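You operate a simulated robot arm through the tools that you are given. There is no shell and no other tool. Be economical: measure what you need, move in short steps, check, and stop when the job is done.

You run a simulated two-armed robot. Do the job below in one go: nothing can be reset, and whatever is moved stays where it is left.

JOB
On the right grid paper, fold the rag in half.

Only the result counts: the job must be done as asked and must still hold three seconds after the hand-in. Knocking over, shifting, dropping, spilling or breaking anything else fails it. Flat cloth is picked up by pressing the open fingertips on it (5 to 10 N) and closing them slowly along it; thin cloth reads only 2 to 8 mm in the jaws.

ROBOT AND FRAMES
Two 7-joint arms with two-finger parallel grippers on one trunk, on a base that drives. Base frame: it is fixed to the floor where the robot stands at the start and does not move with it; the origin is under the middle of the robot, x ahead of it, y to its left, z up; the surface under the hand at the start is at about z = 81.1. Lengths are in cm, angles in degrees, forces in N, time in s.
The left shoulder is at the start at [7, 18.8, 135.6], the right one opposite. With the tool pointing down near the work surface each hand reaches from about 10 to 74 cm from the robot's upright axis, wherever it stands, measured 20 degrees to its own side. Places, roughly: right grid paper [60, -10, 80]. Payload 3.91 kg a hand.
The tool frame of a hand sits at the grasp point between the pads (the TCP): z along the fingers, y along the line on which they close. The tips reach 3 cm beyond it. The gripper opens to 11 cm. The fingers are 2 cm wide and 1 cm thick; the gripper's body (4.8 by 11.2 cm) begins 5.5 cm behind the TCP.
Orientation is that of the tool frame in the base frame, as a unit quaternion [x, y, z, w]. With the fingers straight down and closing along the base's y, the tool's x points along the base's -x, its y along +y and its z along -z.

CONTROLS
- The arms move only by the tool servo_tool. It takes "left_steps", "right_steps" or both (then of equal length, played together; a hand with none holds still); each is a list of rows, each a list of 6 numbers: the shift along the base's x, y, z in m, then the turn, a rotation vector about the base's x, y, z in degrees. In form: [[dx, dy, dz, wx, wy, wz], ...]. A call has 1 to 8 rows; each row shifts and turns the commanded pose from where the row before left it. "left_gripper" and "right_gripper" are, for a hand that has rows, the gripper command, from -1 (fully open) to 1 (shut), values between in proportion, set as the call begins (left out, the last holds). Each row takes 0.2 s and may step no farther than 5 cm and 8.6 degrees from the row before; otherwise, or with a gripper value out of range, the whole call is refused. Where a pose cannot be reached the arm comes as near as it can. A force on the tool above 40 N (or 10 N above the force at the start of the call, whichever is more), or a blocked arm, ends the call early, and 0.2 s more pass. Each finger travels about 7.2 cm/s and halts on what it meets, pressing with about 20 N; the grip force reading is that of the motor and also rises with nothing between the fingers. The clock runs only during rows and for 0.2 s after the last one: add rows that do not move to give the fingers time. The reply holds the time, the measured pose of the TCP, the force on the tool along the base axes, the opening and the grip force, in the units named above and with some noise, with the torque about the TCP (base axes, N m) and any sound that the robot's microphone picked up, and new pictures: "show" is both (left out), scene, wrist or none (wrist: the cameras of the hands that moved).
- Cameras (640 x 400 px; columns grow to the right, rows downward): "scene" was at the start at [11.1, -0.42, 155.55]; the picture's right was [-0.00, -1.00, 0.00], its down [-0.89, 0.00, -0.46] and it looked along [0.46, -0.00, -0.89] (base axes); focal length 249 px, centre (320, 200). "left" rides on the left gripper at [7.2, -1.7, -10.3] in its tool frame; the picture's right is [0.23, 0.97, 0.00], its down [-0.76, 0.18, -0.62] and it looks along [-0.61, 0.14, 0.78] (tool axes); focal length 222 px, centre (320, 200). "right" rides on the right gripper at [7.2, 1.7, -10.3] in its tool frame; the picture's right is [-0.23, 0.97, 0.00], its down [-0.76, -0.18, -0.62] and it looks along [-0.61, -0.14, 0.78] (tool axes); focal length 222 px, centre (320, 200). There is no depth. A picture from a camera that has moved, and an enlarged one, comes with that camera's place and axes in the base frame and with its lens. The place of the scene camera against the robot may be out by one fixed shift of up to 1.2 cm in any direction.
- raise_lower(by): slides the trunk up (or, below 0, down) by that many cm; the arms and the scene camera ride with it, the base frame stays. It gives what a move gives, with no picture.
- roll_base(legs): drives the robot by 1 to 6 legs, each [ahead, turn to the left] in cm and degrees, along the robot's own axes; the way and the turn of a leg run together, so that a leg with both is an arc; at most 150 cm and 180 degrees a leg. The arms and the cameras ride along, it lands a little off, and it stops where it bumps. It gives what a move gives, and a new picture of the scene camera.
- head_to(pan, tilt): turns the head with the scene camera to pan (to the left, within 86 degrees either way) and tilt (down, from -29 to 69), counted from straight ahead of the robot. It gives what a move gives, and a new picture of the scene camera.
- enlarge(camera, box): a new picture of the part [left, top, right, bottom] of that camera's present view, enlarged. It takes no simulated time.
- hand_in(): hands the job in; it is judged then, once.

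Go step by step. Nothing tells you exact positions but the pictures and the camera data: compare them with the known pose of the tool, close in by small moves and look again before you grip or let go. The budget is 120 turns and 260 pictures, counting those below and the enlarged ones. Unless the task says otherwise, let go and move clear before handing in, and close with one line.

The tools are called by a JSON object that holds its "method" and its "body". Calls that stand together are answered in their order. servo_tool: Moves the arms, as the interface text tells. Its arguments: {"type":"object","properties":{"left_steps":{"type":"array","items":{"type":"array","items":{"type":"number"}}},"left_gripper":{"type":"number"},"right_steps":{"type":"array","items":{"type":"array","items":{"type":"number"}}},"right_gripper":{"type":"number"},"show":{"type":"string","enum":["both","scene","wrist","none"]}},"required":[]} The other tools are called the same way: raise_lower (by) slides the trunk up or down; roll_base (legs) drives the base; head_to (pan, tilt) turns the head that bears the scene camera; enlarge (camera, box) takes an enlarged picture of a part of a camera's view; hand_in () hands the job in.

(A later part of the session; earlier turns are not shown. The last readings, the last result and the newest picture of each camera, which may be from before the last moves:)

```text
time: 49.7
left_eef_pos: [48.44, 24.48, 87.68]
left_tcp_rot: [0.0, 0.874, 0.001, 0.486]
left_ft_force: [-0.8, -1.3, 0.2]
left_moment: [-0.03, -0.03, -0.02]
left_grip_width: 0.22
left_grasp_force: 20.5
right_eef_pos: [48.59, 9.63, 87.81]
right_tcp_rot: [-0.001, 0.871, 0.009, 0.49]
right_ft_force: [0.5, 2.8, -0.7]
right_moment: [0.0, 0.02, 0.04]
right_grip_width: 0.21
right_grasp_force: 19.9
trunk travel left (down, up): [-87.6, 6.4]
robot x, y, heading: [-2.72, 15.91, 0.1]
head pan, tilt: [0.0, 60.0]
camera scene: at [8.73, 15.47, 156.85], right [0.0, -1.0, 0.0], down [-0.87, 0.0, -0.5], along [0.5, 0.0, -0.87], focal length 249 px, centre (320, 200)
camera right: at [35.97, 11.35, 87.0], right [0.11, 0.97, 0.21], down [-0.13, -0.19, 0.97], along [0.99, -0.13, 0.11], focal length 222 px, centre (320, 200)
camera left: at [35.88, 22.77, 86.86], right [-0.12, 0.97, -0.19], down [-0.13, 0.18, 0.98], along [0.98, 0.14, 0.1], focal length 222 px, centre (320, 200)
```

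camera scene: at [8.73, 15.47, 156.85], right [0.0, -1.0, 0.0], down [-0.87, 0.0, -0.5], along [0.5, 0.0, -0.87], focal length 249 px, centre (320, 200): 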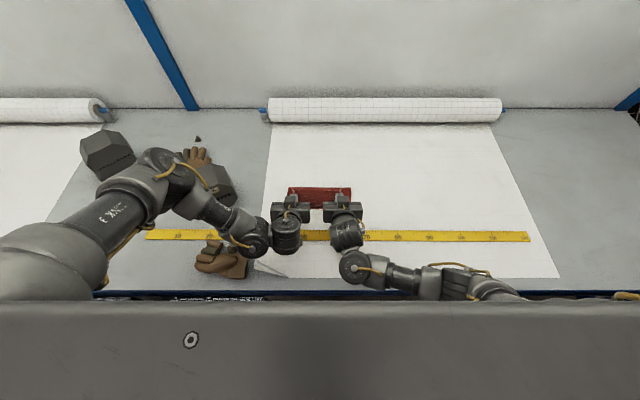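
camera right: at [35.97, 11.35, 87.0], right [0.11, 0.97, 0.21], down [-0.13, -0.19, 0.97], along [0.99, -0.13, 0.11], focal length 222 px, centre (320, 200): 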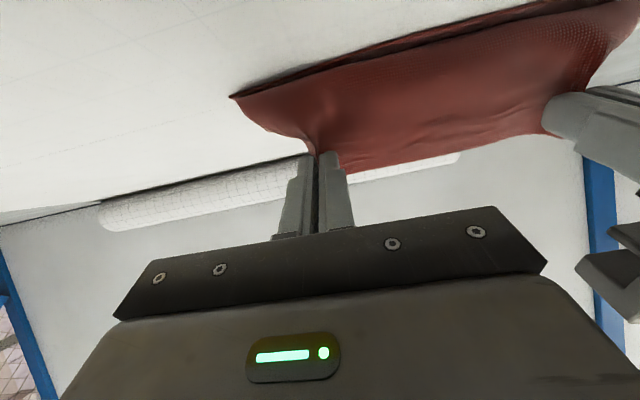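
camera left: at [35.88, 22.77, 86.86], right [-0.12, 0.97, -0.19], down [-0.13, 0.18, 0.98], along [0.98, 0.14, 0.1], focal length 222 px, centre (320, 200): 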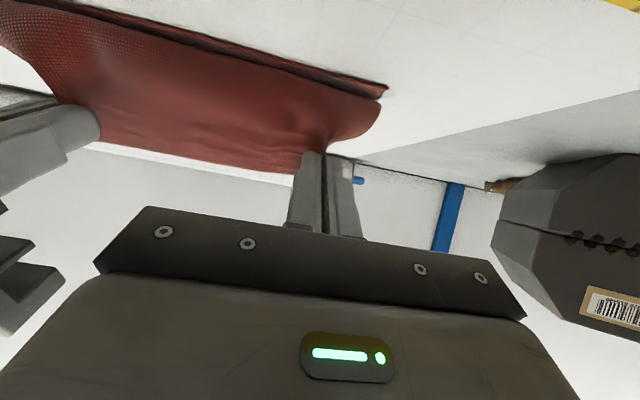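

The cloth still bunches under the pinch because the fingers closed along the edge direction. Closing along x would leave almost no tail, so I'll unfold the rag back to the far side and re-grip that way.

{"method": "servo_tool", "body": {"left_steps": [[0.012, 0, 0.01, 0, 7.2, 0], [0.012, 0, 0.01, 0, 7.2, 0], [0.012, 0, 0.008, 0, 7.2, 0], [0.012, 0, 0.008, 0, 7.2, 0], [0.012, 0, 0.005, 0, 7.2, 0], [0.012, 0, 0.003, 0, 7.2, 0], [0.012, 0, 0, 0, 7.2, 0], [0.012, 0, 0, 0, 7.2, 0]], "right_steps": [[0.012, 0, 0.01, 0, 7.2, 0], [0.012, 0, 0.01, 0, 7.2, 0], [0.012, 0, 0.008, 0, 7.2, 0], [0.012, 0, 0.008, 0, 7.2, 0], [0.012, 0, 0.005, 0, 7.2, 0], [0.012, 0, 0.003, 0, 7.2, 0], [0.012, 0, 0, 0, 7.2, 0], [0.012, 0, 0, 0, 7.2, 0]], "show": "none"}}

{"method": "roll_base", "body": {"legs": [[11, 0]]}}

{"method": "servo_tool", "body": {"left_steps": [[0, 0, 0, 0, 0, 0]], "right_steps": [[0, 0, 0, 0, 0, 0]], "show": "wrist"}}

```text
time: 51.5
left_eef_pos: [58.19, 24.52, 92.07]
left_tcp_rot: [0.001, 1.0, 0.0, 0.002]
left_ft_force: [-0.2, -2.1, 0.5]
left_moment: [-0.04, 0.03, 0.02]
left_grip_width: 0.19
left_grasp_force: 19.5
right_eef_pos: [58.2, 9.69, 92.11]
right_tcp_rot: [0.004, 1.0, 0.01, 0.008]
right_ft_force: [0.6, 1.7, -0.6]
right_moment: [0.08, 0.0, 0.0]
right_grip_width: 0.21
right_grasp_force: 19.5
trunk travel left (down, up): [-87.6, 6.4]
robot x, y, heading: [-2.86, 15.65, -0.0]
head pan, tilt: [0.0, 60.0]
```

```text
time: 52.6
left_eef_pos: [68.48, 24.54, 92.53]
left_tcp_rot: [0.001, 1.0, 0.0, 0.008]
left_ft_force: [-1.0, -1.8, -0.1]
left_moment: [-0.04, -0.06, 0.0]
left_grip_width: 0.22
left_grasp_force: 20.3
right_eef_pos: [68.75, 9.76, 92.63]
right_tcp_rot: [0.003, 1.0, 0.01, 0.012]
right_ft_force: [-0.1, 2.6, -0.4]
right_moment: [0.06, -0.03, 0.03]
right_grip_width: 0.22
right_grasp_force: 20.3
trunk travel left (down, up): [-87.6, 6.4]
robot x, y, heading: [8.24, 15.95, 0.3]
head pan, tilt: [0.0, 60.0]
camera scene: at [18.76, 15.49, 156.94], right [0.0, -1.0, 0.0], down [-0.86, 0.0, -0.5], along [0.5, 0.0, -0.86], focal length 249 px, centre (320, 200)
```

scene: 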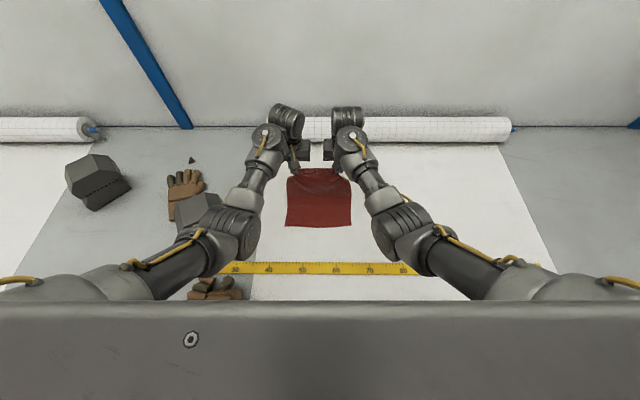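

```text
time: 53.0
left_eef_pos: [68.87, 24.49, 92.22]
left_tcp_rot: [0.001, 1.0, 0.0, 0.006]
left_ft_force: [0.1, -1.4, 0.2]
left_moment: [-0.1, -0.04, 0.0]
left_grip_width: 0.2
left_grasp_force: 19.6
right_eef_pos: [68.96, 9.82, 92.3]
right_tcp_rot: [0.003, 1.0, 0.01, 0.01]
right_ft_force: [0.2, 1.9, 0.6]
right_moment: [0.04, -0.03, -0.03]
right_grip_width: 0.2
right_grasp_force: 20.3
trunk travel left (down, up): [-87.6, 6.4]
robot x, y, heading: [7.99, 15.96, 0.2]
head pan, tilt: [0.0, 60.0]
camera right: at [61.58, 11.41, 102.51], right [0.23, 0.97, 0.02], down [0.75, -0.2, 0.63], along [0.62, -0.13, -0.77], focal length 222 px, centre (320, 200)
camera left: at [61.66, 22.83, 102.36], right [-0.22, 0.97, 0.0], down [0.75, 0.18, 0.63], along [0.62, 0.14, -0.78], focal length 222 px, centre (320, 200)
```

right: 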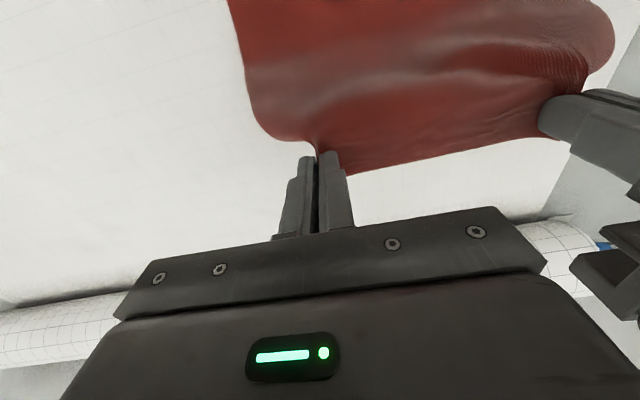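
left: 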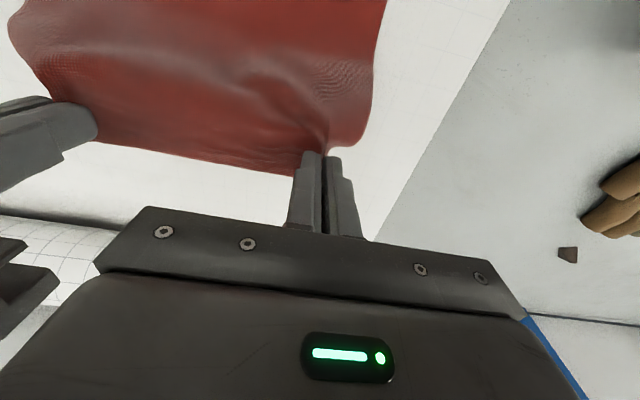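

{"method": "servo_tool", "body": {"left_steps": [[0.008, 0, -0.02, 0, 0, 0], [0.008, 0, -0.02, 0, 0, 0], [0.004, 0.003, -0.02, 0, 0, 0], [0, 0.003, -0.012, 0, 0, 0], [0, 0, 0, 0, 0, 0]], "right_steps": [[0.008, 0, -0.02, 0, 0, 0], [0.008, 0, -0.02, 0, 0, 0], [0.005, -0.003, -0.02, 0, 0, 0], [0, -0.003, -0.012, 0, 0, 0], [0, 0, 0, 0, 0, 0]], "show": "wrist"}}

```text
time: 54.2
left_eef_pos: [71.1, 24.94, 84.96]
left_tcp_rot: [0.003, 1.0, 0.0, 0.006]
left_ft_force: [0.4, -19.5, 0.3]
left_moment: [-0.57, 0.01, 0.04]
left_grip_width: 0.25
left_grasp_force: 20.7
right_eef_pos: [71.02, 9.37, 85.18]
right_tcp_rot: [0.003, 1.0, 0.011, 0.01]
right_ft_force: [-0.1, 19.9, 0.1]
right_moment: [0.62, 0.04, 0.04]
right_grip_width: 0.22
right_grasp_force: 19.9
trunk travel left (down, up): [-87.6, 6.4]
robot x, y, heading: [8.42, 15.49, -0.0]
head pan, tilt: [0.0, 60.0]
camera right: at [63.66, 10.98, 95.33], right [0.23, 0.97, 0.03], down [0.75, -0.19, 0.63], along [0.62, -0.13, -0.77], focal length 222 px, centre (320, 200)
camera left: at [63.74, 23.29, 95.12], right [-0.22, 0.97, 0.0], down [0.76, 0.18, 0.63], along [0.62, 0.14, -0.78], focal length 222 px, centre (320, 200)
```

right: 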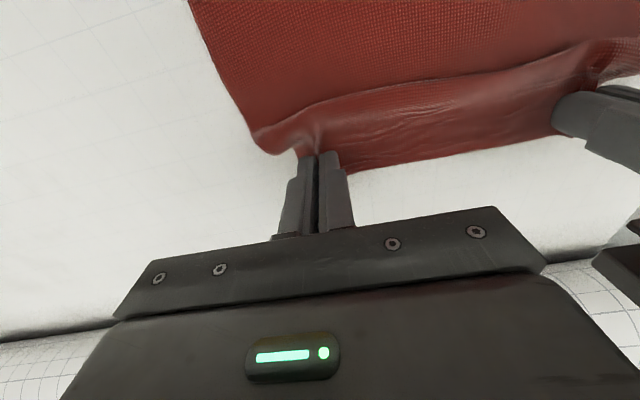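
left: 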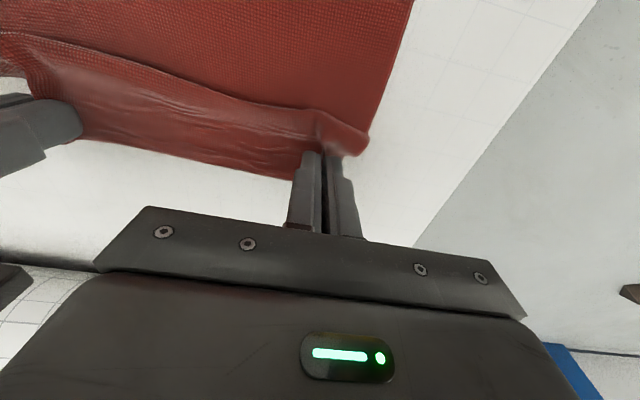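

The rag is nearly unfolded. I'll relieve the sideways tension, roll forward slightly, and pull the slack out toward the far side.

{"method": "servo_tool", "body": {"left_steps": [[0, -0.005, 0, 0, 0, 0], [0, 0, 0, 0, 0, 0]], "right_steps": [[0, 0.005, 0, 0, 0, 0], [0, 0, 0, 0, 0, 0]], "show": "none"}}

{"method": "roll_base", "body": {"legs": [[2, 0]]}}

{"method": "servo_tool", "body": {"left_steps": [[0, 0, -0.004, 0, 0, 0], [0, 0, 0, 0, 0, 0]], "right_steps": [[0, 0, -0.006, 0, 0, 0], [0, 0, 0, 0, 0, 0]], "show": "wrist"}}

```text
time: 54.9
left_eef_pos: [70.92, 24.81, 84.92]
left_tcp_rot: [0.001, 1.0, 0.002, 0.006]
left_ft_force: [-0.2, -8.0, 0.0]
left_moment: [-0.29, 0.0, 0.03]
left_grip_width: 0.23
left_grasp_force: 20.7
right_eef_pos: [71.08, 9.56, 85.05]
right_tcp_rot: [0.004, 1.0, 0.008, 0.009]
right_ft_force: [-0.4, 7.1, 0.2]
right_moment: [0.2, 0.02, 0.03]
right_grip_width: 0.24
right_grasp_force: 20.0
trunk travel left (down, up): [-87.6, 6.4]
robot x, y, heading: [8.18, 15.86, 0.2]
head pan, tilt: [0.0, 60.0]
```

```text
time: 55.6
left_eef_pos: [72.66, 24.67, 85.08]
left_tcp_rot: [0.001, 1.0, 0.001, 0.007]
left_ft_force: [0.9, -5.3, 0.9]
left_moment: [-0.16, -0.03, 0.05]
left_grip_width: 0.21
left_grasp_force: 19.9
right_eef_pos: [72.8, 9.81, 85.51]
right_tcp_rot: [0.003, 1.0, 0.01, 0.011]
right_ft_force: [0.3, 4.7, -0.3]
right_moment: [0.17, -0.06, 0.01]
right_grip_width: 0.24
right_grasp_force: 19.9
trunk travel left (down, up): [-87.6, 6.4]
robot x, y, heading: [10.2, 16.26, -0.0]
head pan, tilt: [0.0, 60.0]
camera scene: at [21.0, 15.5, 156.91], right [0.0, -1.0, 0.0], down [-0.86, 0.0, -0.5], along [0.5, 0.0, -0.86], focal length 249 px, centre (320, 200)
```

scene: 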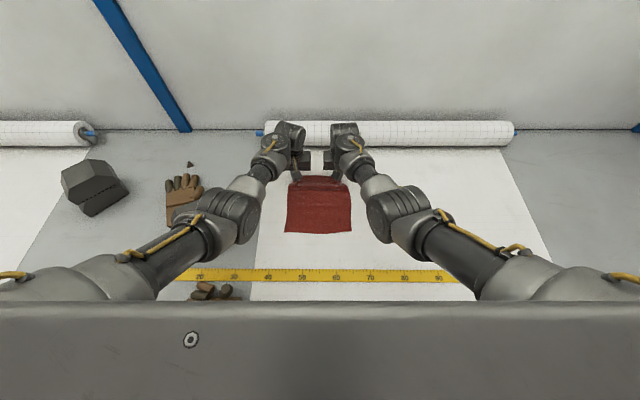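

```text
time: 56.2
left_eef_pos: [73.05, 24.59, 84.53]
left_tcp_rot: [0.001, 1.0, 0.0, 0.005]
left_ft_force: [0.9, -3.7, -0.2]
left_moment: [-0.1, 0.0, 0.01]
left_grip_width: 0.22
left_grasp_force: 20.1
right_eef_pos: [72.99, 9.75, 84.57]
right_tcp_rot: [0.004, 1.0, 0.009, 0.01]
right_ft_force: [0.0, 3.3, 0.2]
right_moment: [0.08, 0.0, 0.01]
right_grip_width: 0.22
right_grasp_force: 20.1
trunk travel left (down, up): [-87.6, 6.4]
robot x, y, heading: [10.24, 16.2, 0.3]
head pan, tilt: [0.0, 60.0]
camera right: at [65.61, 11.37, 94.76], right [0.23, 0.97, 0.02], down [0.75, -0.2, 0.63], along [0.62, -0.13, -0.77], focal length 222 px, centre (320, 200)
camera left: at [65.65, 22.94, 94.72], right [-0.22, 0.97, 0.0], down [0.76, 0.18, 0.63], along [0.62, 0.14, -0.78], focal length 222 px, centre (320, 200)
```

right: 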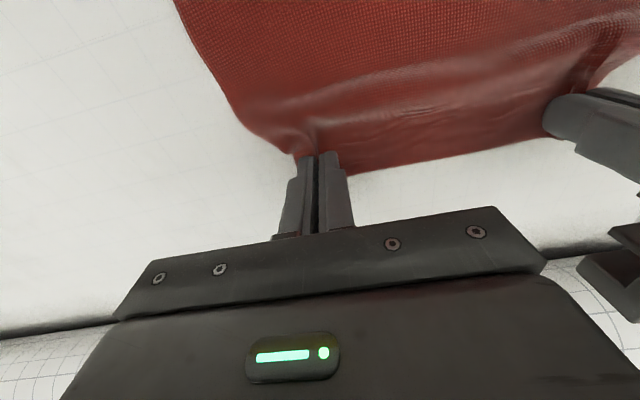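
left: 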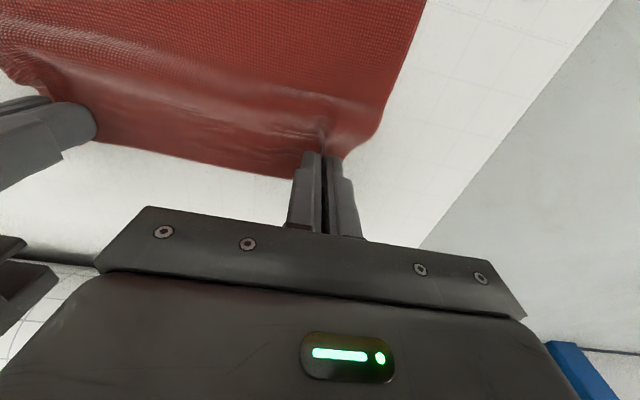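

The rag is nearly flat again. I'll open the fingers to release and lift off.

{"method": "servo_tool", "body": {"left_steps": [[0, 0, 0, 0, 0, 0], [0, 0, 0, 0, 0, 0], [0, 0, 0.01, 0, 0, 0], [0, 0, 0.03, 0, 0, 0], [-0.02, 0, 0.04, 0, 0, 0], [-0.02, 0, 0.03, 0, 0, 0]], "right_steps": [[0, 0, 0, 0, 0, 0], [0, 0, 0, 0, 0, 0], [0, 0, 0.01, 0, 0, 0], [0, 0, 0.03, 0, 0, 0], [-0.02, 0, 0.04, 0, 0, 0], [-0.02, 0, 0.03, 0, 0, 0]], "left_gripper": 0.4, "right_gripper": 0.4}}

```text
time: 57.6
left_eef_pos: [68.79, 24.64, 95.63]
left_tcp_rot: [0.001, 1.0, 0.0, 0.006]
left_ft_force: [-0.7, -0.3, -0.7]
left_moment: [0.01, -0.03, -0.04]
left_grip_width: 3.3
left_grasp_force: 0.0
right_eef_pos: [69.08, 9.54, 95.48]
right_tcp_rot: [0.005, 1.0, 0.009, 0.01]
right_ft_force: [-0.2, 0.3, -0.2]
right_moment: [-0.02, -0.02, 0.01]
right_grip_width: 3.29
right_grasp_force: 0.1
trunk travel left (down, up): [-87.6, 6.4]
robot x, y, heading: [10.4, 16.27, 0.2]
head pan, tilt: [0.0, 60.0]
camera scene: at [21.43, 15.47, 156.87], right [0.0, -1.0, 0.0], down [-0.87, 0.0, -0.5], along [0.5, 0.0, -0.87], focal length 249 px, centre (320, 200)
camera right: at [61.58, 11.2, 105.76], right [0.23, 0.97, 0.02], down [0.75, -0.2, 0.63], along [0.62, -0.13, -0.77], focal length 222 px, centre (320, 200)
camera left: at [61.5, 22.88, 105.78], right [-0.23, 0.97, 0.0], down [0.76, 0.18, 0.63], along [0.61, 0.14, -0.78], focal length 222 px, centre (320, 200)
```

scene: 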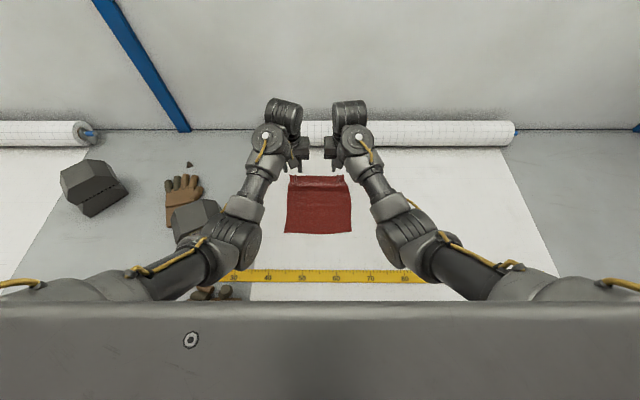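
right: 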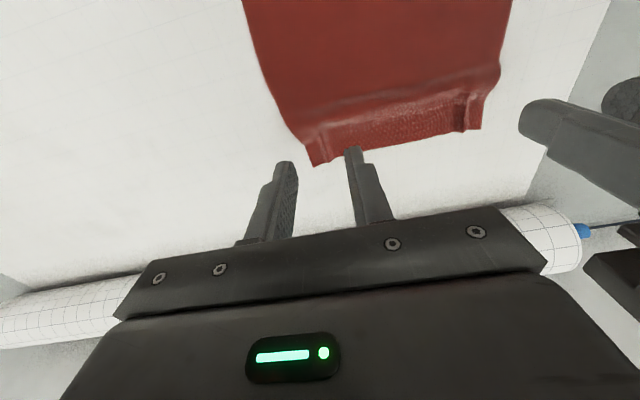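
left: 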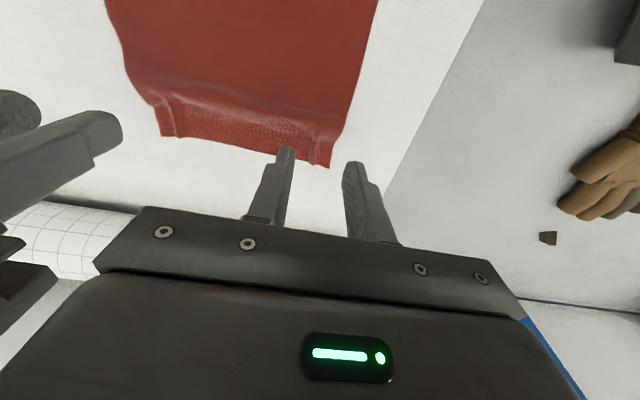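

The rag has shifted about 3 cm forward, and its near edge is flat and clean at x≈51.5. I'll fold from the near side instead: back up, yaw the hands so the fingers close along x, and grip the near corners.

{"method": "roll_base", "body": {"legs": [[-10, 0]]}}

{"method": "servo_tool", "body": {"left_steps": [[0, 0.005, 0, 0, 0, -8], [0, 0.005, 0, 0, 0, -8], [0, 0, 0, 0, 0, -8], [0, 0, 0, 0, 0, -8], [0, 0, 0, 0, 0, -8], [0, 0, 0, 0, 0, -8]], "right_steps": [[0, -0.005, 0, 0, 0, 8], [0, -0.005, 0, 0, 0, 8], [0, 0, 0, 0, 0, 8], [0, 0, 0, 0, 0, 8], [0, 0, 0, 0, 0, 8], [0, 0, 0, 0, 0, 8]], "show": "scene"}}

```text
time: 58.8
left_eef_pos: [58.91, 24.72, 95.51]
left_tcp_rot: [0.0, 1.0, 0.0, 0.005]
left_ft_force: [0.2, -0.2, 0.8]
left_moment: [0.02, -0.02, 0.01]
left_grip_width: 3.28
left_grasp_force: 0.0
right_eef_pos: [59.15, 9.62, 95.45]
right_tcp_rot: [0.003, 1.0, 0.01, 0.01]
right_ft_force: [0.2, 0.3, -0.4]
right_moment: [0.0, -0.01, 0.03]
right_grip_width: 3.31
right_grasp_force: 0.1
trunk travel left (down, up): [-87.6, 6.4]
robot x, y, heading: [0.3, 15.92, 0.2]
head pan, tilt: [0.0, 60.0]
camera scene: at [11.58, 15.47, 156.85], right [0.0, -1.0, 0.0], down [-0.87, 0.0, -0.5], along [0.5, 0.0, -0.87], focal length 249 px, centre (320, 200)
```

scene: 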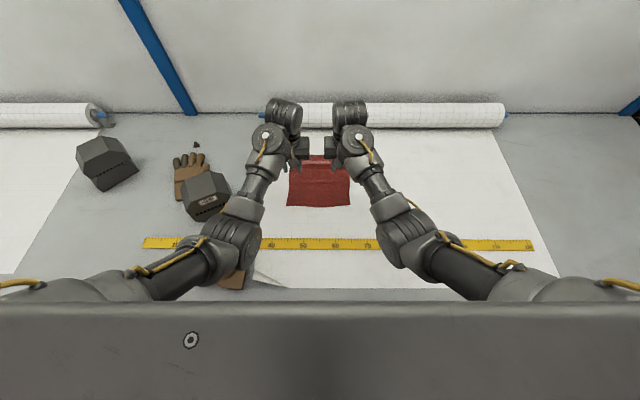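

```text
time: 59.2
left_eef_pos: [59.08, 25.08, 95.39]
left_tcp_rot: [0.056, 0.998, -0.001, 0.003]
left_ft_force: [0.3, 0.1, 0.2]
left_moment: [0.03, 0.02, 0.0]
left_grip_width: 3.32
left_grasp_force: 0.0
right_eef_pos: [59.7, 9.16, 95.34]
right_tcp_rot: [-0.042, 0.999, 0.011, 0.011]
right_ft_force: [4.1, 3.0, -7.5]
right_moment: [-0.19, -0.11, -0.17]
right_grip_width: 3.28
right_grasp_force: 0.1
trunk travel left (down, up): [-87.6, 6.4]
robot x, y, heading: [0.05, 16.08, 0.2]
head pan, tilt: [0.0, 60.0]
stopped in row 2 (right hand): the force on the tool passed its limit at 102 N (the readings are from after the stop); the commanded pose is now the measured one
camera scene: at [12.03, 15.47, 156.81], right [0.0, -1.0, 0.0], down [-0.87, 0.0, -0.5], along [0.5, 0.0, -0.87], focal length 249 px, centre (320, 200)
```

scene: 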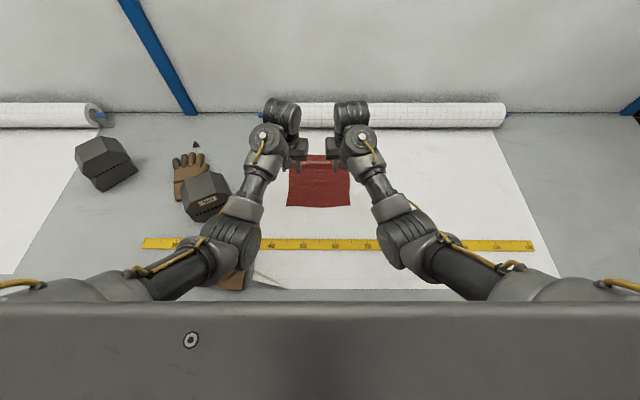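

The right wrist jams when yawed outward. I'll turn both hands the same way, clockwise, which should still leave clearance.

{"method": "servo_tool", "body": {"right_steps": [[0, 0, 0.005, 0, 0, -4], [0, 0, 0, 0, 0, -6], [0, 0, 0, 0, 0, -8], [0, 0, 0, 0, 0, -8], [0, 0, 0, 0, 0, -8], [0, 0, 0, 0, 0, -8], [0, 0, 0, 0, 0, -8], [0, 0, 0, 0, 0, 0]], "left_steps": [[0, 0, 0, 0, 0, 0], [0, 0, 0, 0, 0, -8], [0, 0, 0, 0, 0, -8], [0, 0, 0, 0, 0, -8], [0, 0, 0, 0, 0, -8], [0, 0, 0, 0, 0, -8], [0, 0, 0, 0, 0, -8], [0, 0, 0, 0, 0, 0]], "show": "scene"}}

```text
time: 59.8
left_eef_pos: [59.1, 25.04, 95.49]
left_tcp_rot: [0.081, 0.997, -0.002, 0.008]
left_ft_force: [4.9, -4.5, -14.1]
left_moment: [0.55, -0.58, 0.4]
left_grip_width: 3.29
left_grasp_force: 0.0
right_eef_pos: [59.3, 9.27, 95.84]
right_tcp_rot: [0.02, 1.0, 0.01, 0.012]
right_ft_force: [0.2, 0.0, -0.5]
right_moment: [0.0, 0.0, 0.01]
right_grip_width: 3.3
right_grasp_force: 0.0
trunk travel left (down, up): [-87.6, 6.4]
robot x, y, heading: [0.15, 15.61, 0.4]
head pan, tilt: [0.0, 60.0]
stopped in row 2 (left hand): the force on the tool passed its limit at 91 N (the readings are from after the stop); the commanded pose is now the measured one
camera scene: at [11.74, 15.47, 156.83], right [0.0, -1.0, 0.0], down [-0.87, 0.0, -0.5], along [0.5, 0.0, -0.87], focal length 249 px, centre (320, 200)
```

scene: 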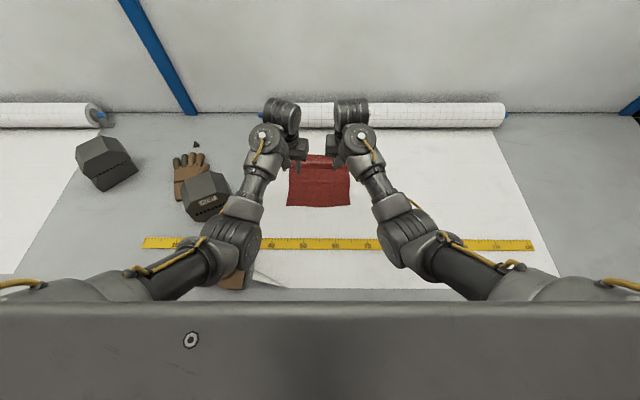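

Outward yaw is blocked on both sides, so I'll yaw inward by about 50° instead. That pinches each near corner across its diagonal.

{"method": "servo_tool", "body": {"left_steps": [[0, 0, 0.002, 0, 0, 8], [0, 0, 0, 0, 0, 8], [0, 0, 0, 0, 0, 8], [0, 0.005, 0, 0, 0, 8], [0, 0.005, 0, 0, 0, 8], [0, 0.005, 0, 0, 0, 8], [0, 0, 0, 0, 0, 8], [0, 0, 0, 0, 0, 0]], "right_steps": [[0, 0, 0, 0, 0, 0], [0, 0, 0, 0, 0, -8], [0, 0, 0, 0, 0, -8], [0, -0.005, 0, 0, 0, -8], [0, -0.005, 0, 0, 0, -8], [0, -0.005, 0, 0, 0, -8], [0, -0.005, 0, 0, 0, -6], [0, 0, 0, 0, 0, 0]]}}

```text
time: 61.5
left_eef_pos: [58.97, 26.49, 95.79]
left_tcp_rot: [-0.398, 0.918, 0.002, 0.008]
left_ft_force: [0.0, 0.3, -0.1]
left_moment: [0.0, -0.01, 0.02]
left_grip_width: 3.26
left_grasp_force: 0.1
right_eef_pos: [59.2, 7.23, 95.99]
right_tcp_rot: [0.409, 0.913, 0.005, 0.016]
right_ft_force: [0.3, 0.5, -0.8]
right_moment: [0.0, -0.03, -0.02]
right_grip_width: 3.29
right_grasp_force: 0.1
trunk travel left (down, up): [-87.6, 6.4]
robot x, y, heading: [0.34, 15.93, 0.1]
head pan, tilt: [0.0, 60.0]
camera scene: at [11.56, 15.49, 156.85], right [0.0, -1.0, 0.0], down [-0.87, 0.0, -0.5], along [0.5, 0.0, -0.87], focal length 249 px, centre (320, 200)
camera right: at [55.33, 13.91, 106.15], right [0.88, 0.48, 0.03], down [0.35, -0.68, 0.64], along [0.32, -0.55, -0.77], focal length 222 px, centre (320, 200)
camera left: at [55.21, 19.95, 105.87], right [-0.86, 0.5, -0.01], down [0.39, 0.67, 0.63], along [0.32, 0.55, -0.77], focal length 222 px, centre (320, 200)
```

scene: 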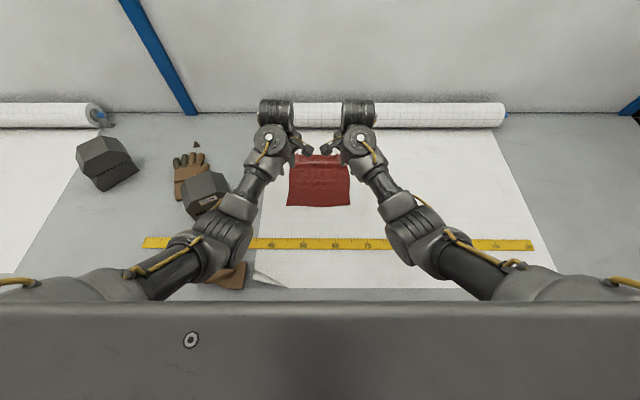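
right: 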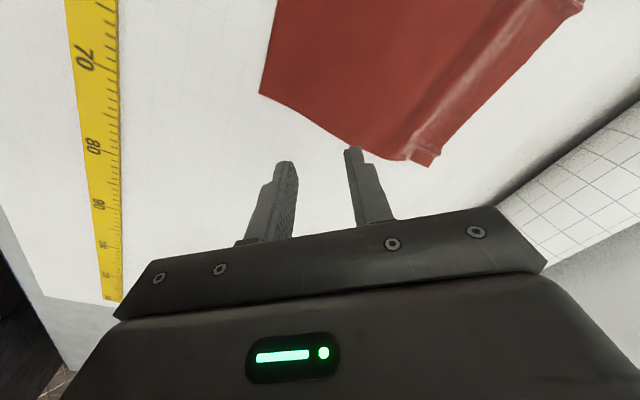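
left: 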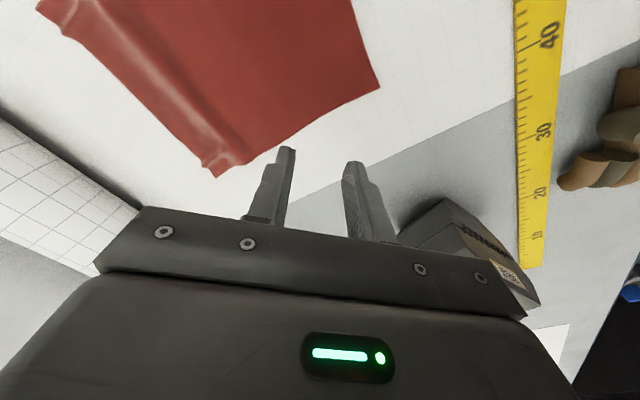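

The rag now spans near corners (52.7, 28.0) and (53.3, 5.9) to far corners at x≈75.4. I'll move over the near corners and descend.

{"method": "servo_tool", "body": {"left_steps": [[-0.02, -0.004, -0.02, 0, 0, 0], [-0.021, -0.003, -0.03, 0, 0, 0], [0, 0, -0.03, 0, 0, 0], [0, 0, -0.025, 0, 0, 0], [0, 0, 0, 0, 0, 0]], "right_steps": [[-0.018, 0.004, -0.02, 0, 0, 0], [-0.019, 0.004, -0.03, 0, 0, 0], [0, 0, -0.03, 0, 0, 0], [0, 0, -0.027, 0, 0, 0], [0, 0, 0, 0, 0, 0]], "left_gripper": 0.49, "right_gripper": 0.49, "show": "wrist"}}

```text
time: 62.8
left_eef_pos: [54.81, 26.02, 85.05]
left_tcp_rot: [-0.397, 0.918, 0.003, 0.007]
left_ft_force: [5.1, 34.1, -22.4]
left_moment: [-1.75, -0.15, -0.7]
left_grip_width: 2.83
left_grasp_force: 0.0
right_eef_pos: [55.71, 8.11, 85.46]
right_tcp_rot: [0.409, 0.912, 0.005, 0.017]
right_ft_force: [-6.0, -33.4, 23.2]
right_moment: [5.71, 0.38, 1.99]
right_grip_width: 2.78
right_grasp_force: 0.0
trunk travel left (down, up): [-87.6, 6.4]
robot x, y, heading: [-0.05, 16.17, 0.2]
head pan, tilt: [0.0, 60.0]
camera right: at [51.66, 14.66, 95.55], right [0.88, 0.48, 0.03], down [0.35, -0.68, 0.64], along [0.32, -0.55, -0.77], focal length 222 px, centre (320, 200)
camera left: at [51.01, 19.48, 95.22], right [-0.87, 0.5, 0.0], down [0.39, 0.67, 0.64], along [0.32, 0.55, -0.77], focal length 222 px, centre (320, 200)
```

right: 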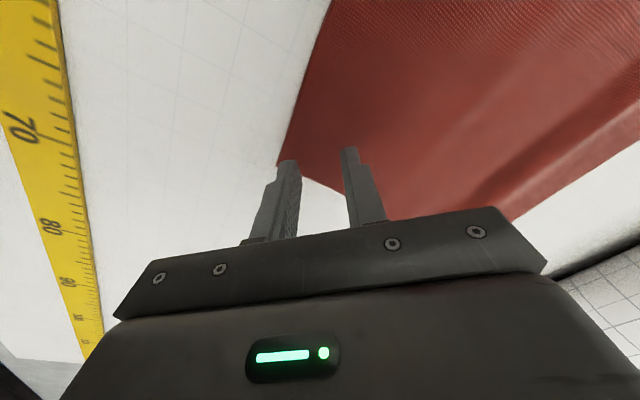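
left: 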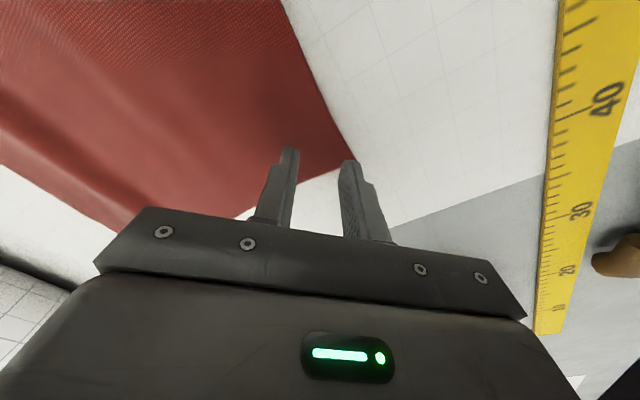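

The opposing 34 N forces mean the two hands' camera housings are touching. I'll move them apart, reduce the yaw to about 30°, and check again.

{"method": "servo_tool", "body": {"left_steps": [[0, 0.01, 0.002, 0, 0, 0], [0, 0, 0.004, 0, 0, -8], [0, 0, 0, 0, 0, -8], [0, -0.006, 0, 0, 0, 0], [0, 0, 0, 0, 0, 0]], "right_steps": [[0, -0.01, 0.002, 0, 0, 0], [0, 0, 0.002, 0, 0, 8], [0, 0, 0, 0, 0, 8], [0, 0.006, 0, 0, 0, 0], [0, 0, 0, 0, 0, 0]], "show": "wrist"}}

```text
time: 64.0
left_eef_pos: [54.94, 26.15, 85.95]
left_tcp_rot: [-0.265, 0.964, 0.001, 0.007]
left_ft_force: [0.3, -0.1, -0.2]
left_moment: [-0.03, -0.04, 0.0]
left_grip_width: 2.82
left_grasp_force: 0.1
right_eef_pos: [55.45, 7.75, 85.69]
right_tcp_rot: [0.277, 0.961, 0.007, 0.014]
right_ft_force: [-0.6, -0.9, 0.8]
right_moment: [0.03, 0.03, -0.03]
right_grip_width: 2.82
right_grasp_force: 0.0
trunk travel left (down, up): [-87.6, 6.4]
robot x, y, heading: [0.02, 15.63, 0.0]
head pan, tilt: [0.0, 60.0]
camera right: at [50.0, 12.98, 95.86], right [0.71, 0.7, 0.03], down [0.53, -0.56, 0.64], along [0.46, -0.44, -0.77], focal length 222 px, centre (320, 200)
camera left: at [49.43, 20.95, 96.0], right [-0.69, 0.72, -0.01], down [0.56, 0.54, 0.63], along [0.46, 0.44, -0.77], focal length 222 px, centre (320, 200)
```

right: 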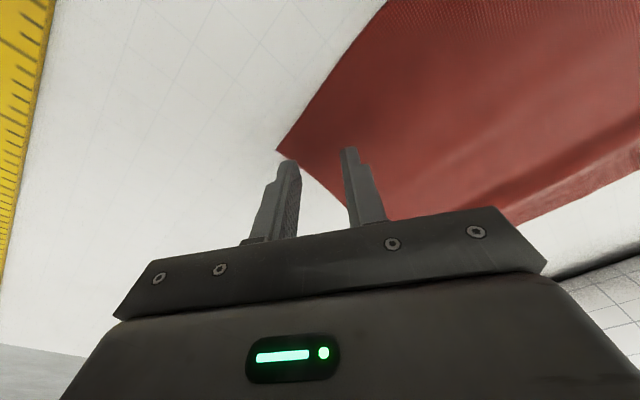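
left: 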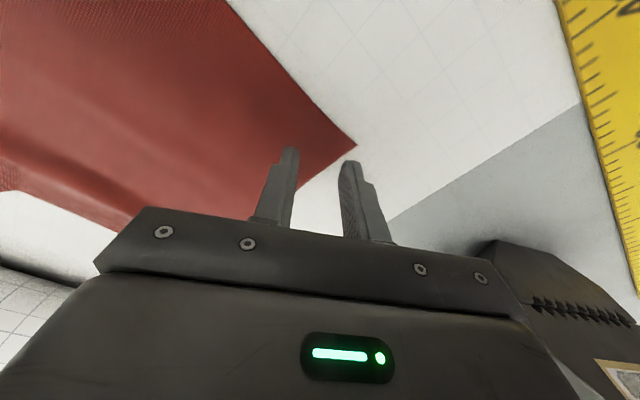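

The hands are clear of each other again, with yaw at ±31°. I'll shift inward slightly so both fingers of each hand land on cloth, then press.

{"method": "servo_tool", "body": {"left_steps": [[-0.003, -0.011, 0, 0, 0, 0], [0, 0, -0.01, 0, 0, 0], [0, 0, -0.005, 0, 0, 0], [0, 0, -0.002, 0, 0, 0], [0, 0, 0, 0, 0, 0]], "right_steps": [[-0.002, 0.009, 0, 0, 0, 0], [0, 0, -0.008, 0, 0, 0], [0, 0, -0.004, 0, 0, 0], [0, 0, -0.002, 0, 0, 0], [0, 0, 0, 0, 0, 0]], "show": "wrist"}}

```text
time: 65.2
left_eef_pos: [54.59, 25.1, 84.27]
left_tcp_rot: [-0.264, 0.964, 0.0, 0.008]
left_ft_force: [0.8, 1.2, 6.2]
left_moment: [0.09, 0.04, 0.01]
left_grip_width: 2.82
left_grasp_force: 0.1
right_eef_pos: [55.35, 8.62, 84.42]
right_tcp_rot: [0.277, 0.961, 0.006, 0.015]
right_ft_force: [0.2, 0.0, 1.9]
right_moment: [-0.04, 0.02, 0.02]
right_grip_width: 2.79
right_grasp_force: 0.1
trunk travel left (down, up): [-87.6, 6.4]
robot x, y, heading: [-0.3, 15.87, 0.4]
head pan, tilt: [0.0, 60.0]
camera right: at [49.76, 13.9, 94.49], right [0.71, 0.7, 0.03], down [0.53, -0.56, 0.64], along [0.46, -0.44, -0.77], focal length 222 px, centre (320, 200)
camera left: at [49.12, 19.85, 94.36], right [-0.69, 0.72, -0.01], down [0.56, 0.54, 0.64], along [0.46, 0.44, -0.77], focal length 222 px, centre (320, 200)
```

right: 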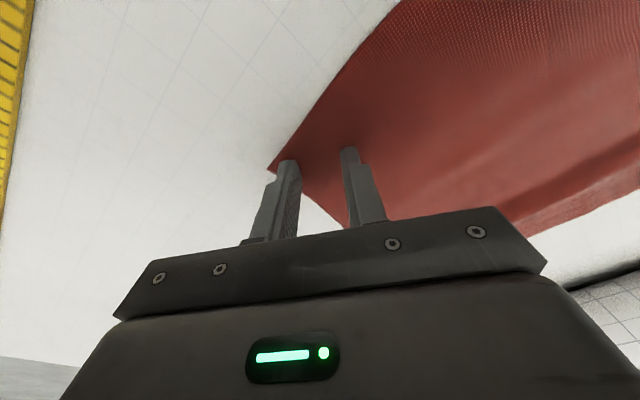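
left: 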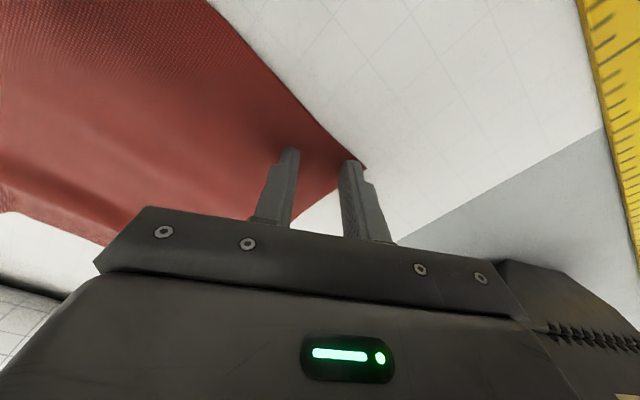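

{"method": "servo_tool", "body": {"left_steps": [[0, 0, -0.001, 0, 0, 0], [0, 0, 0, 0, 0, 0]], "right_steps": [[0, 0, -0.0022, 0, 0, 0], [0, 0, 0, 0, 0, 0]], "show": "none"}}

{"method": "servo_tool", "body": {"left_steps": [[0, 0, 0, 0, 0, 0]], "right_steps": [[0, 0, 0, 0, 0, 0]], "left_gripper": 0.65, "right_gripper": 0.65, "show": "none"}}

{"method": "servo_tool", "body": {"left_steps": [[0, 0, 0, 0, 0, 0]], "right_steps": [[0, 0, 0, 0, 0, 0]], "left_gripper": 0.78, "right_gripper": 0.78, "show": "wrist"}}

```text
time: 65.8
left_eef_pos: [54.48, 25.04, 84.16]
left_tcp_rot: [-0.264, 0.965, 0.001, 0.008]
left_ft_force: [1.6, 1.4, 10.2]
left_moment: [0.08, 0.03, 0.0]
left_grip_width: 2.82
left_grasp_force: 0.0
right_eef_pos: [55.16, 8.62, 84.28]
right_tcp_rot: [0.277, 0.961, 0.007, 0.016]
right_ft_force: [0.0, -1.1, 13.1]
right_moment: [-0.25, 0.14, 0.08]
right_grip_width: 2.81
right_grasp_force: 0.0
trunk travel left (down, up): [-87.6, 6.4]
robot x, y, heading: [-0.17, 16.07, 0.2]
head pan, tilt: [0.0, 60.0]
```

```text
time: 66.2
left_eef_pos: [54.46, 25.08, 84.14]
left_tcp_rot: [-0.265, 0.964, 0.001, 0.009]
left_ft_force: [-2.4, -2.7, 13.5]
left_moment: [0.01, 0.09, -0.01]
left_grip_width: 1.79
left_grasp_force: 0.0
right_eef_pos: [55.28, 8.52, 84.27]
right_tcp_rot: [0.278, 0.961, 0.008, 0.017]
right_ft_force: [0.9, 0.4, 13.7]
right_moment: [-0.16, 0.06, -0.03]
right_grip_width: 1.82
right_grasp_force: 0.1
trunk travel left (down, up): [-87.6, 6.4]
robot x, y, heading: [0.18, 15.91, 0.5]
head pan, tilt: [0.0, 60.0]
```

```text
time: 66.5
left_eef_pos: [54.45, 24.98, 84.31]
left_tcp_rot: [-0.264, 0.965, 0.001, 0.01]
left_ft_force: [-1.3, -1.4, 12.8]
left_moment: [-0.03, 0.08, 0.0]
left_grip_width: 1.09
left_grasp_force: 0.1
right_eef_pos: [55.18, 8.67, 84.23]
right_tcp_rot: [0.277, 0.961, 0.008, 0.017]
right_ft_force: [1.8, 0.8, 14.0]
right_moment: [-0.12, 0.08, 0.02]
right_grip_width: 1.1
right_grasp_force: 0.0
trunk travel left (down, up): [-87.6, 6.4]
robot x, y, heading: [0.26, 15.67, 0.2]
head pan, tilt: [0.0, 60.0]
camera right: at [49.59, 13.9, 94.4], right [0.71, 0.7, 0.03], down [0.53, -0.56, 0.64], along [0.47, -0.44, -0.77], focal length 222 px, centre (320, 200)
camera left: at [48.91, 19.83, 94.33], right [-0.69, 0.72, -0.01], down [0.55, 0.54, 0.64], along [0.46, 0.44, -0.77], focal length 222 px, centre (320, 200)
```

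right: 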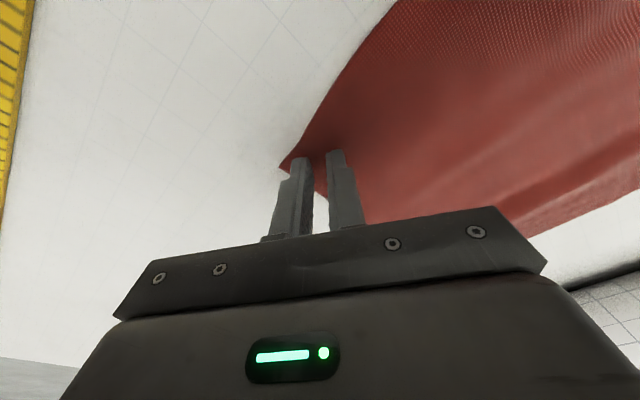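
left: 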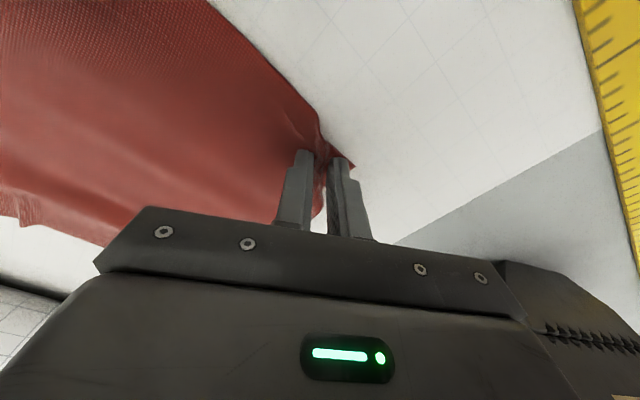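

Cloth is bunching in both hands; I'll close fully and lift slightly to check.

{"method": "servo_tool", "body": {"left_steps": [[0, 0, 0, 0, 0, 0], [0, 0, 0, 0, 0, 0], [0, 0, 0, 0, 0, 0], [0, 0, 0.01, 0, 0, 0], [0, 0, 0.015, 0, 0, 0], [0, 0, 0, 0, 0, 0]], "right_steps": [[0, 0, 0, 0, 0, 0], [0, 0, 0, 0, 0, 0], [0, 0, 0, 0, 0, 0], [0, 0, 0.01, 0, 0, 0], [0, 0, 0.015, 0, 0, 0], [0, 0, 0, 0, 0, 0]], "left_gripper": 1, "right_gripper": 1, "show": "wrist"}}

```text
time: 68.0
left_eef_pos: [54.65, 25.12, 86.43]
left_tcp_rot: [-0.264, 0.965, 0.001, 0.007]
left_ft_force: [0.0, -0.4, 0.3]
left_moment: [0.0, 0.01, 0.03]
left_grip_width: 0.25
left_grasp_force: 20.0
right_eef_pos: [55.39, 8.48, 86.6]
right_tcp_rot: [0.277, 0.961, 0.007, 0.014]
right_ft_force: [0.5, 0.3, 0.8]
right_moment: [-0.03, 0.01, 0.01]
right_grip_width: 0.0
right_grasp_force: 20.0
trunk travel left (down, up): [-87.6, 6.4]
robot x, y, heading: [0.46, 15.88, 0.5]
head pan, tilt: [0.0, 60.0]
camera right: at [49.86, 13.91, 96.72], right [0.71, 0.7, 0.03], down [0.53, -0.56, 0.64], along [0.46, -0.44, -0.77], focal length 222 px, centre (320, 200)
camera left: at [49.11, 19.87, 96.6], right [-0.69, 0.72, 0.0], down [0.56, 0.54, 0.63], along [0.46, 0.44, -0.77], focal length 222 px, centre (320, 200)
```

right: 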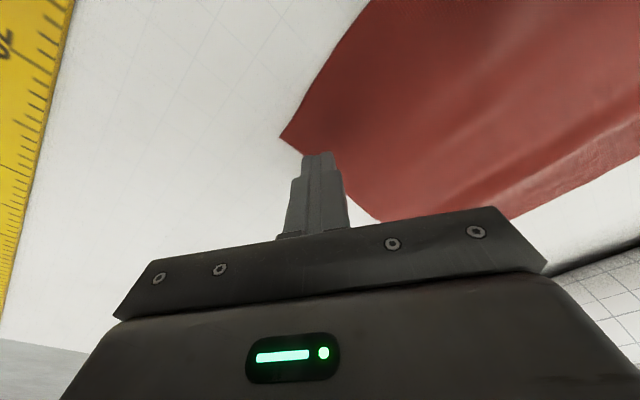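
left: 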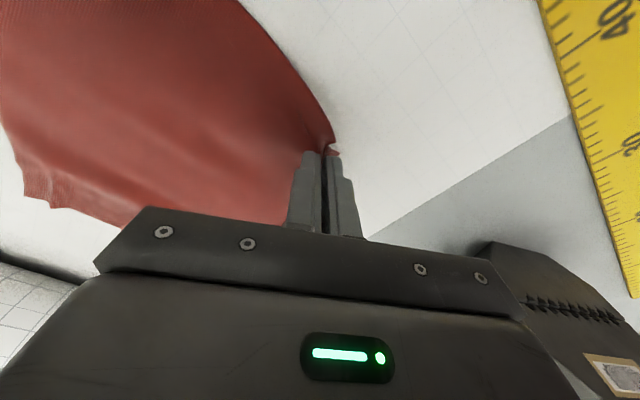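

The left hand has the cloth but the right slipped off. I'll move the left hand slightly ahead and up to clear the cameras, then retry the right.

{"method": "servo_tool", "body": {"left_steps": [[0.02, 0, 0.015, 0, 0, 0], [0.025, 0.005, 0.015, 0, 0, 0], [0, 0, 0, 0, 0, 0], [0, 0, 0, 0, 0, 0]], "right_steps": [[0, 0, 0.005, 0, 0, 0], [0, 0, 0, 0, 0, 0], [0, 0.013, 0, 0, 0, 0], [0, 0, -0.013, 0, 0, 0]], "right_gripper": 0.49, "show": "wrist"}}

```text
time: 69.0
left_eef_pos: [59.13, 25.61, 89.55]
left_tcp_rot: [-0.264, 0.964, 0.001, 0.008]
left_ft_force: [-0.5, -0.1, -0.9]
left_moment: [0.01, 0.0, 0.0]
left_grip_width: 0.23
left_grasp_force: 20.1
right_eef_pos: [55.17, 9.87, 85.78]
right_tcp_rot: [0.277, 0.961, 0.006, 0.015]
right_ft_force: [-1.1, -0.9, 0.0]
right_moment: [0.02, 0.02, 0.0]
right_grip_width: 2.8
right_grasp_force: 0.1
trunk travel left (down, up): [-87.6, 6.4]
robot x, y, heading: [-0.09, 15.81, 0.1]
head pan, tilt: [0.0, 60.0]
camera right: at [49.79, 15.14, 95.85], right [0.71, 0.7, 0.03], down [0.53, -0.56, 0.64], along [0.46, -0.44, -0.77], focal length 222 px, centre (320, 200)
camera left: at [53.66, 20.36, 99.67], right [-0.69, 0.72, 0.0], down [0.56, 0.54, 0.63], along [0.46, 0.44, -0.77], focal length 222 px, centre (320, 200)
```

right: 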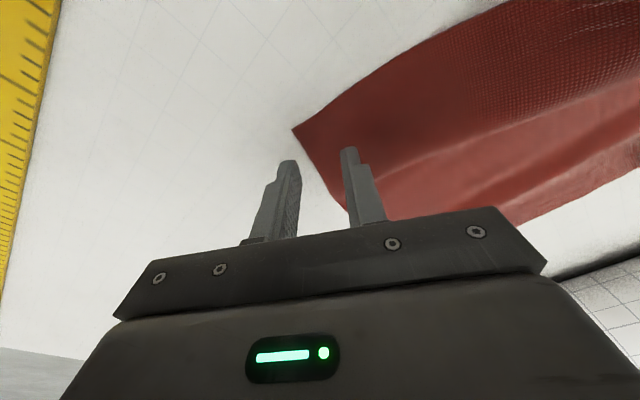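
left: 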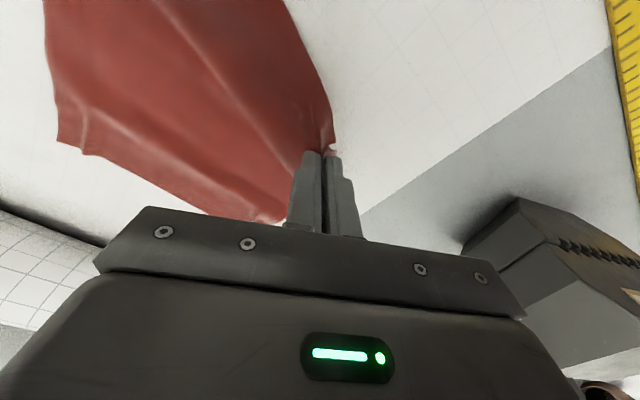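

{"method": "servo_tool", "body": {"right_steps": [[0, 0.013, 0, 0, 0, 0], [0, 0.013, 0, 0, 0, 0], [0, 0, -0.01, 0, 0, 0], [0, 0, -0.004, 0, 0, 0], [0, 0, 0, 0, 0, 0]], "show": "wrist"}}

```text
time: 70.2
left_eef_pos: [59.01, 25.68, 89.73]
left_tcp_rot: [-0.264, 0.964, 0.001, 0.008]
left_ft_force: [1.0, 0.2, 0.8]
left_moment: [-0.02, 0.01, 0.03]
left_grip_width: 0.24
left_grasp_force: 19.5
right_eef_pos: [55.55, 11.37, 84.37]
right_tcp_rot: [0.28, 0.96, 0.002, 0.018]
right_ft_force: [-2.0, 1.6, 12.6]
right_moment: [-0.08, 0.2, -0.03]
right_grip_width: 2.76
right_grasp_force: 0.0
trunk travel left (down, up): [-87.6, 6.4]
robot x, y, heading: [0.15, 15.72, 0.2]
head pan, tilt: [0.0, 60.0]
camera right: at [49.92, 16.9, 94.32], right [0.72, 0.7, 0.02], down [0.52, -0.55, 0.65], along [0.46, -0.45, -0.76], focal length 222 px, centre (320, 200)
```

right: 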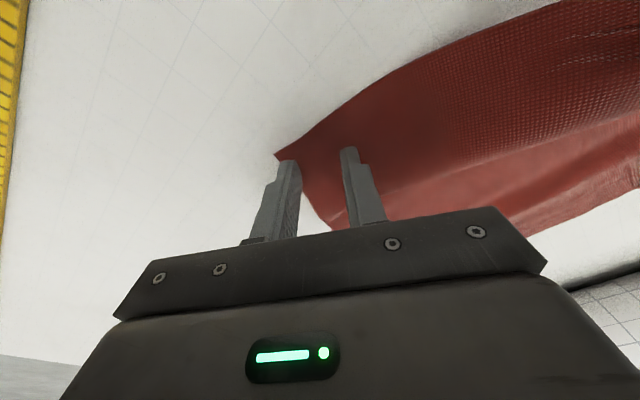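

The placement looks good; I'll press a little firmer and close slowly.

{"method": "servo_tool", "body": {"right_steps": [[0, 0, -0.001, 0, 0, 0], [0, 0, 0, 0, 0, 0]], "right_gripper": 0.6, "show": "none"}}

{"method": "servo_tool", "body": {"right_steps": [[0, 0, -0.0005, 0, 0, 0]], "right_gripper": 0.7, "show": "none"}}

{"method": "servo_tool", "body": {"right_steps": [[0, 0, 0, 0, 0, 0]], "right_gripper": 0.8, "show": "wrist"}}

```text
time: 70.8
left_eef_pos: [58.88, 25.71, 89.6]
left_tcp_rot: [-0.264, 0.964, 0.001, 0.01]
left_ft_force: [0.3, 0.1, -0.3]
left_moment: [-0.04, 0.01, 0.01]
left_grip_width: 0.23
left_grasp_force: 19.7
right_eef_pos: [55.57, 11.38, 84.28]
right_tcp_rot: [0.28, 0.96, 0.0, 0.019]
right_ft_force: [-0.1, 3.4, 21.8]
right_moment: [-0.05, 0.17, 0.01]
right_grip_width: 2.04
right_grasp_force: 0.1
trunk travel left (down, up): [-87.6, 6.4]
robot x, y, heading: [-0.28, 15.72, 0.2]
head pan, tilt: [0.0, 60.0]
```

```text
time: 71.2
left_eef_pos: [58.85, 25.74, 89.63]
left_tcp_rot: [-0.264, 0.965, 0.001, 0.009]
left_ft_force: [-0.2, -1.3, -0.6]
left_moment: [-0.02, -0.03, -0.03]
left_grip_width: 0.23
left_grasp_force: 19.7
right_eef_pos: [55.55, 11.44, 84.23]
right_tcp_rot: [0.282, 0.959, 0.001, 0.02]
right_ft_force: [1.5, 1.4, 27.4]
right_moment: [-0.08, 0.17, 0.0]
right_grip_width: 1.53
right_grasp_force: 0.0
trunk travel left (down, up): [-87.6, 6.4]
robot x, y, heading: [-0.03, 16.02, 0.4]
head pan, tilt: [0.0, 60.0]
```

```text
time: 71.5
left_eef_pos: [58.95, 25.62, 89.59]
left_tcp_rot: [-0.264, 0.965, 0.0, 0.009]
left_ft_force: [-0.5, -1.8, -1.2]
left_moment: [-0.05, -0.02, -0.01]
left_grip_width: 0.24
left_grasp_force: 19.8
right_eef_pos: [55.43, 11.38, 84.32]
right_tcp_rot: [0.281, 0.96, 0.0, 0.02]
right_ft_force: [0.7, 1.5, 24.0]
right_moment: [0.01, 0.15, 0.02]
right_grip_width: 1.11
right_grasp_force: 0.0
trunk travel left (down, up): [-87.6, 6.4]
robot x, y, heading: [0.08, 15.66, 0.5]
head pan, tilt: [0.0, 60.0]
camera right: at [49.98, 16.9, 94.27], right [0.72, 0.7, 0.02], down [0.52, -0.55, 0.65], along [0.46, -0.45, -0.76], focal length 222 px, centre (320, 200)
```

right: 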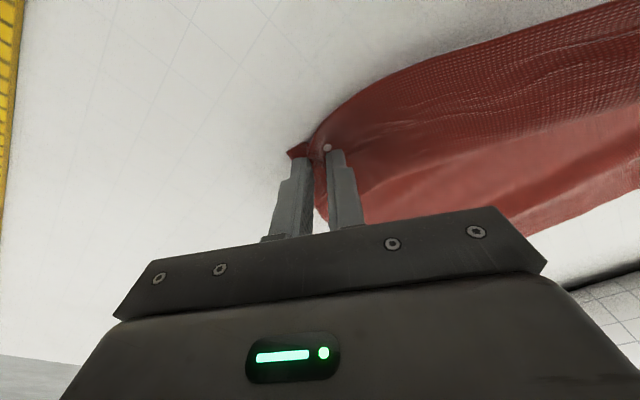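

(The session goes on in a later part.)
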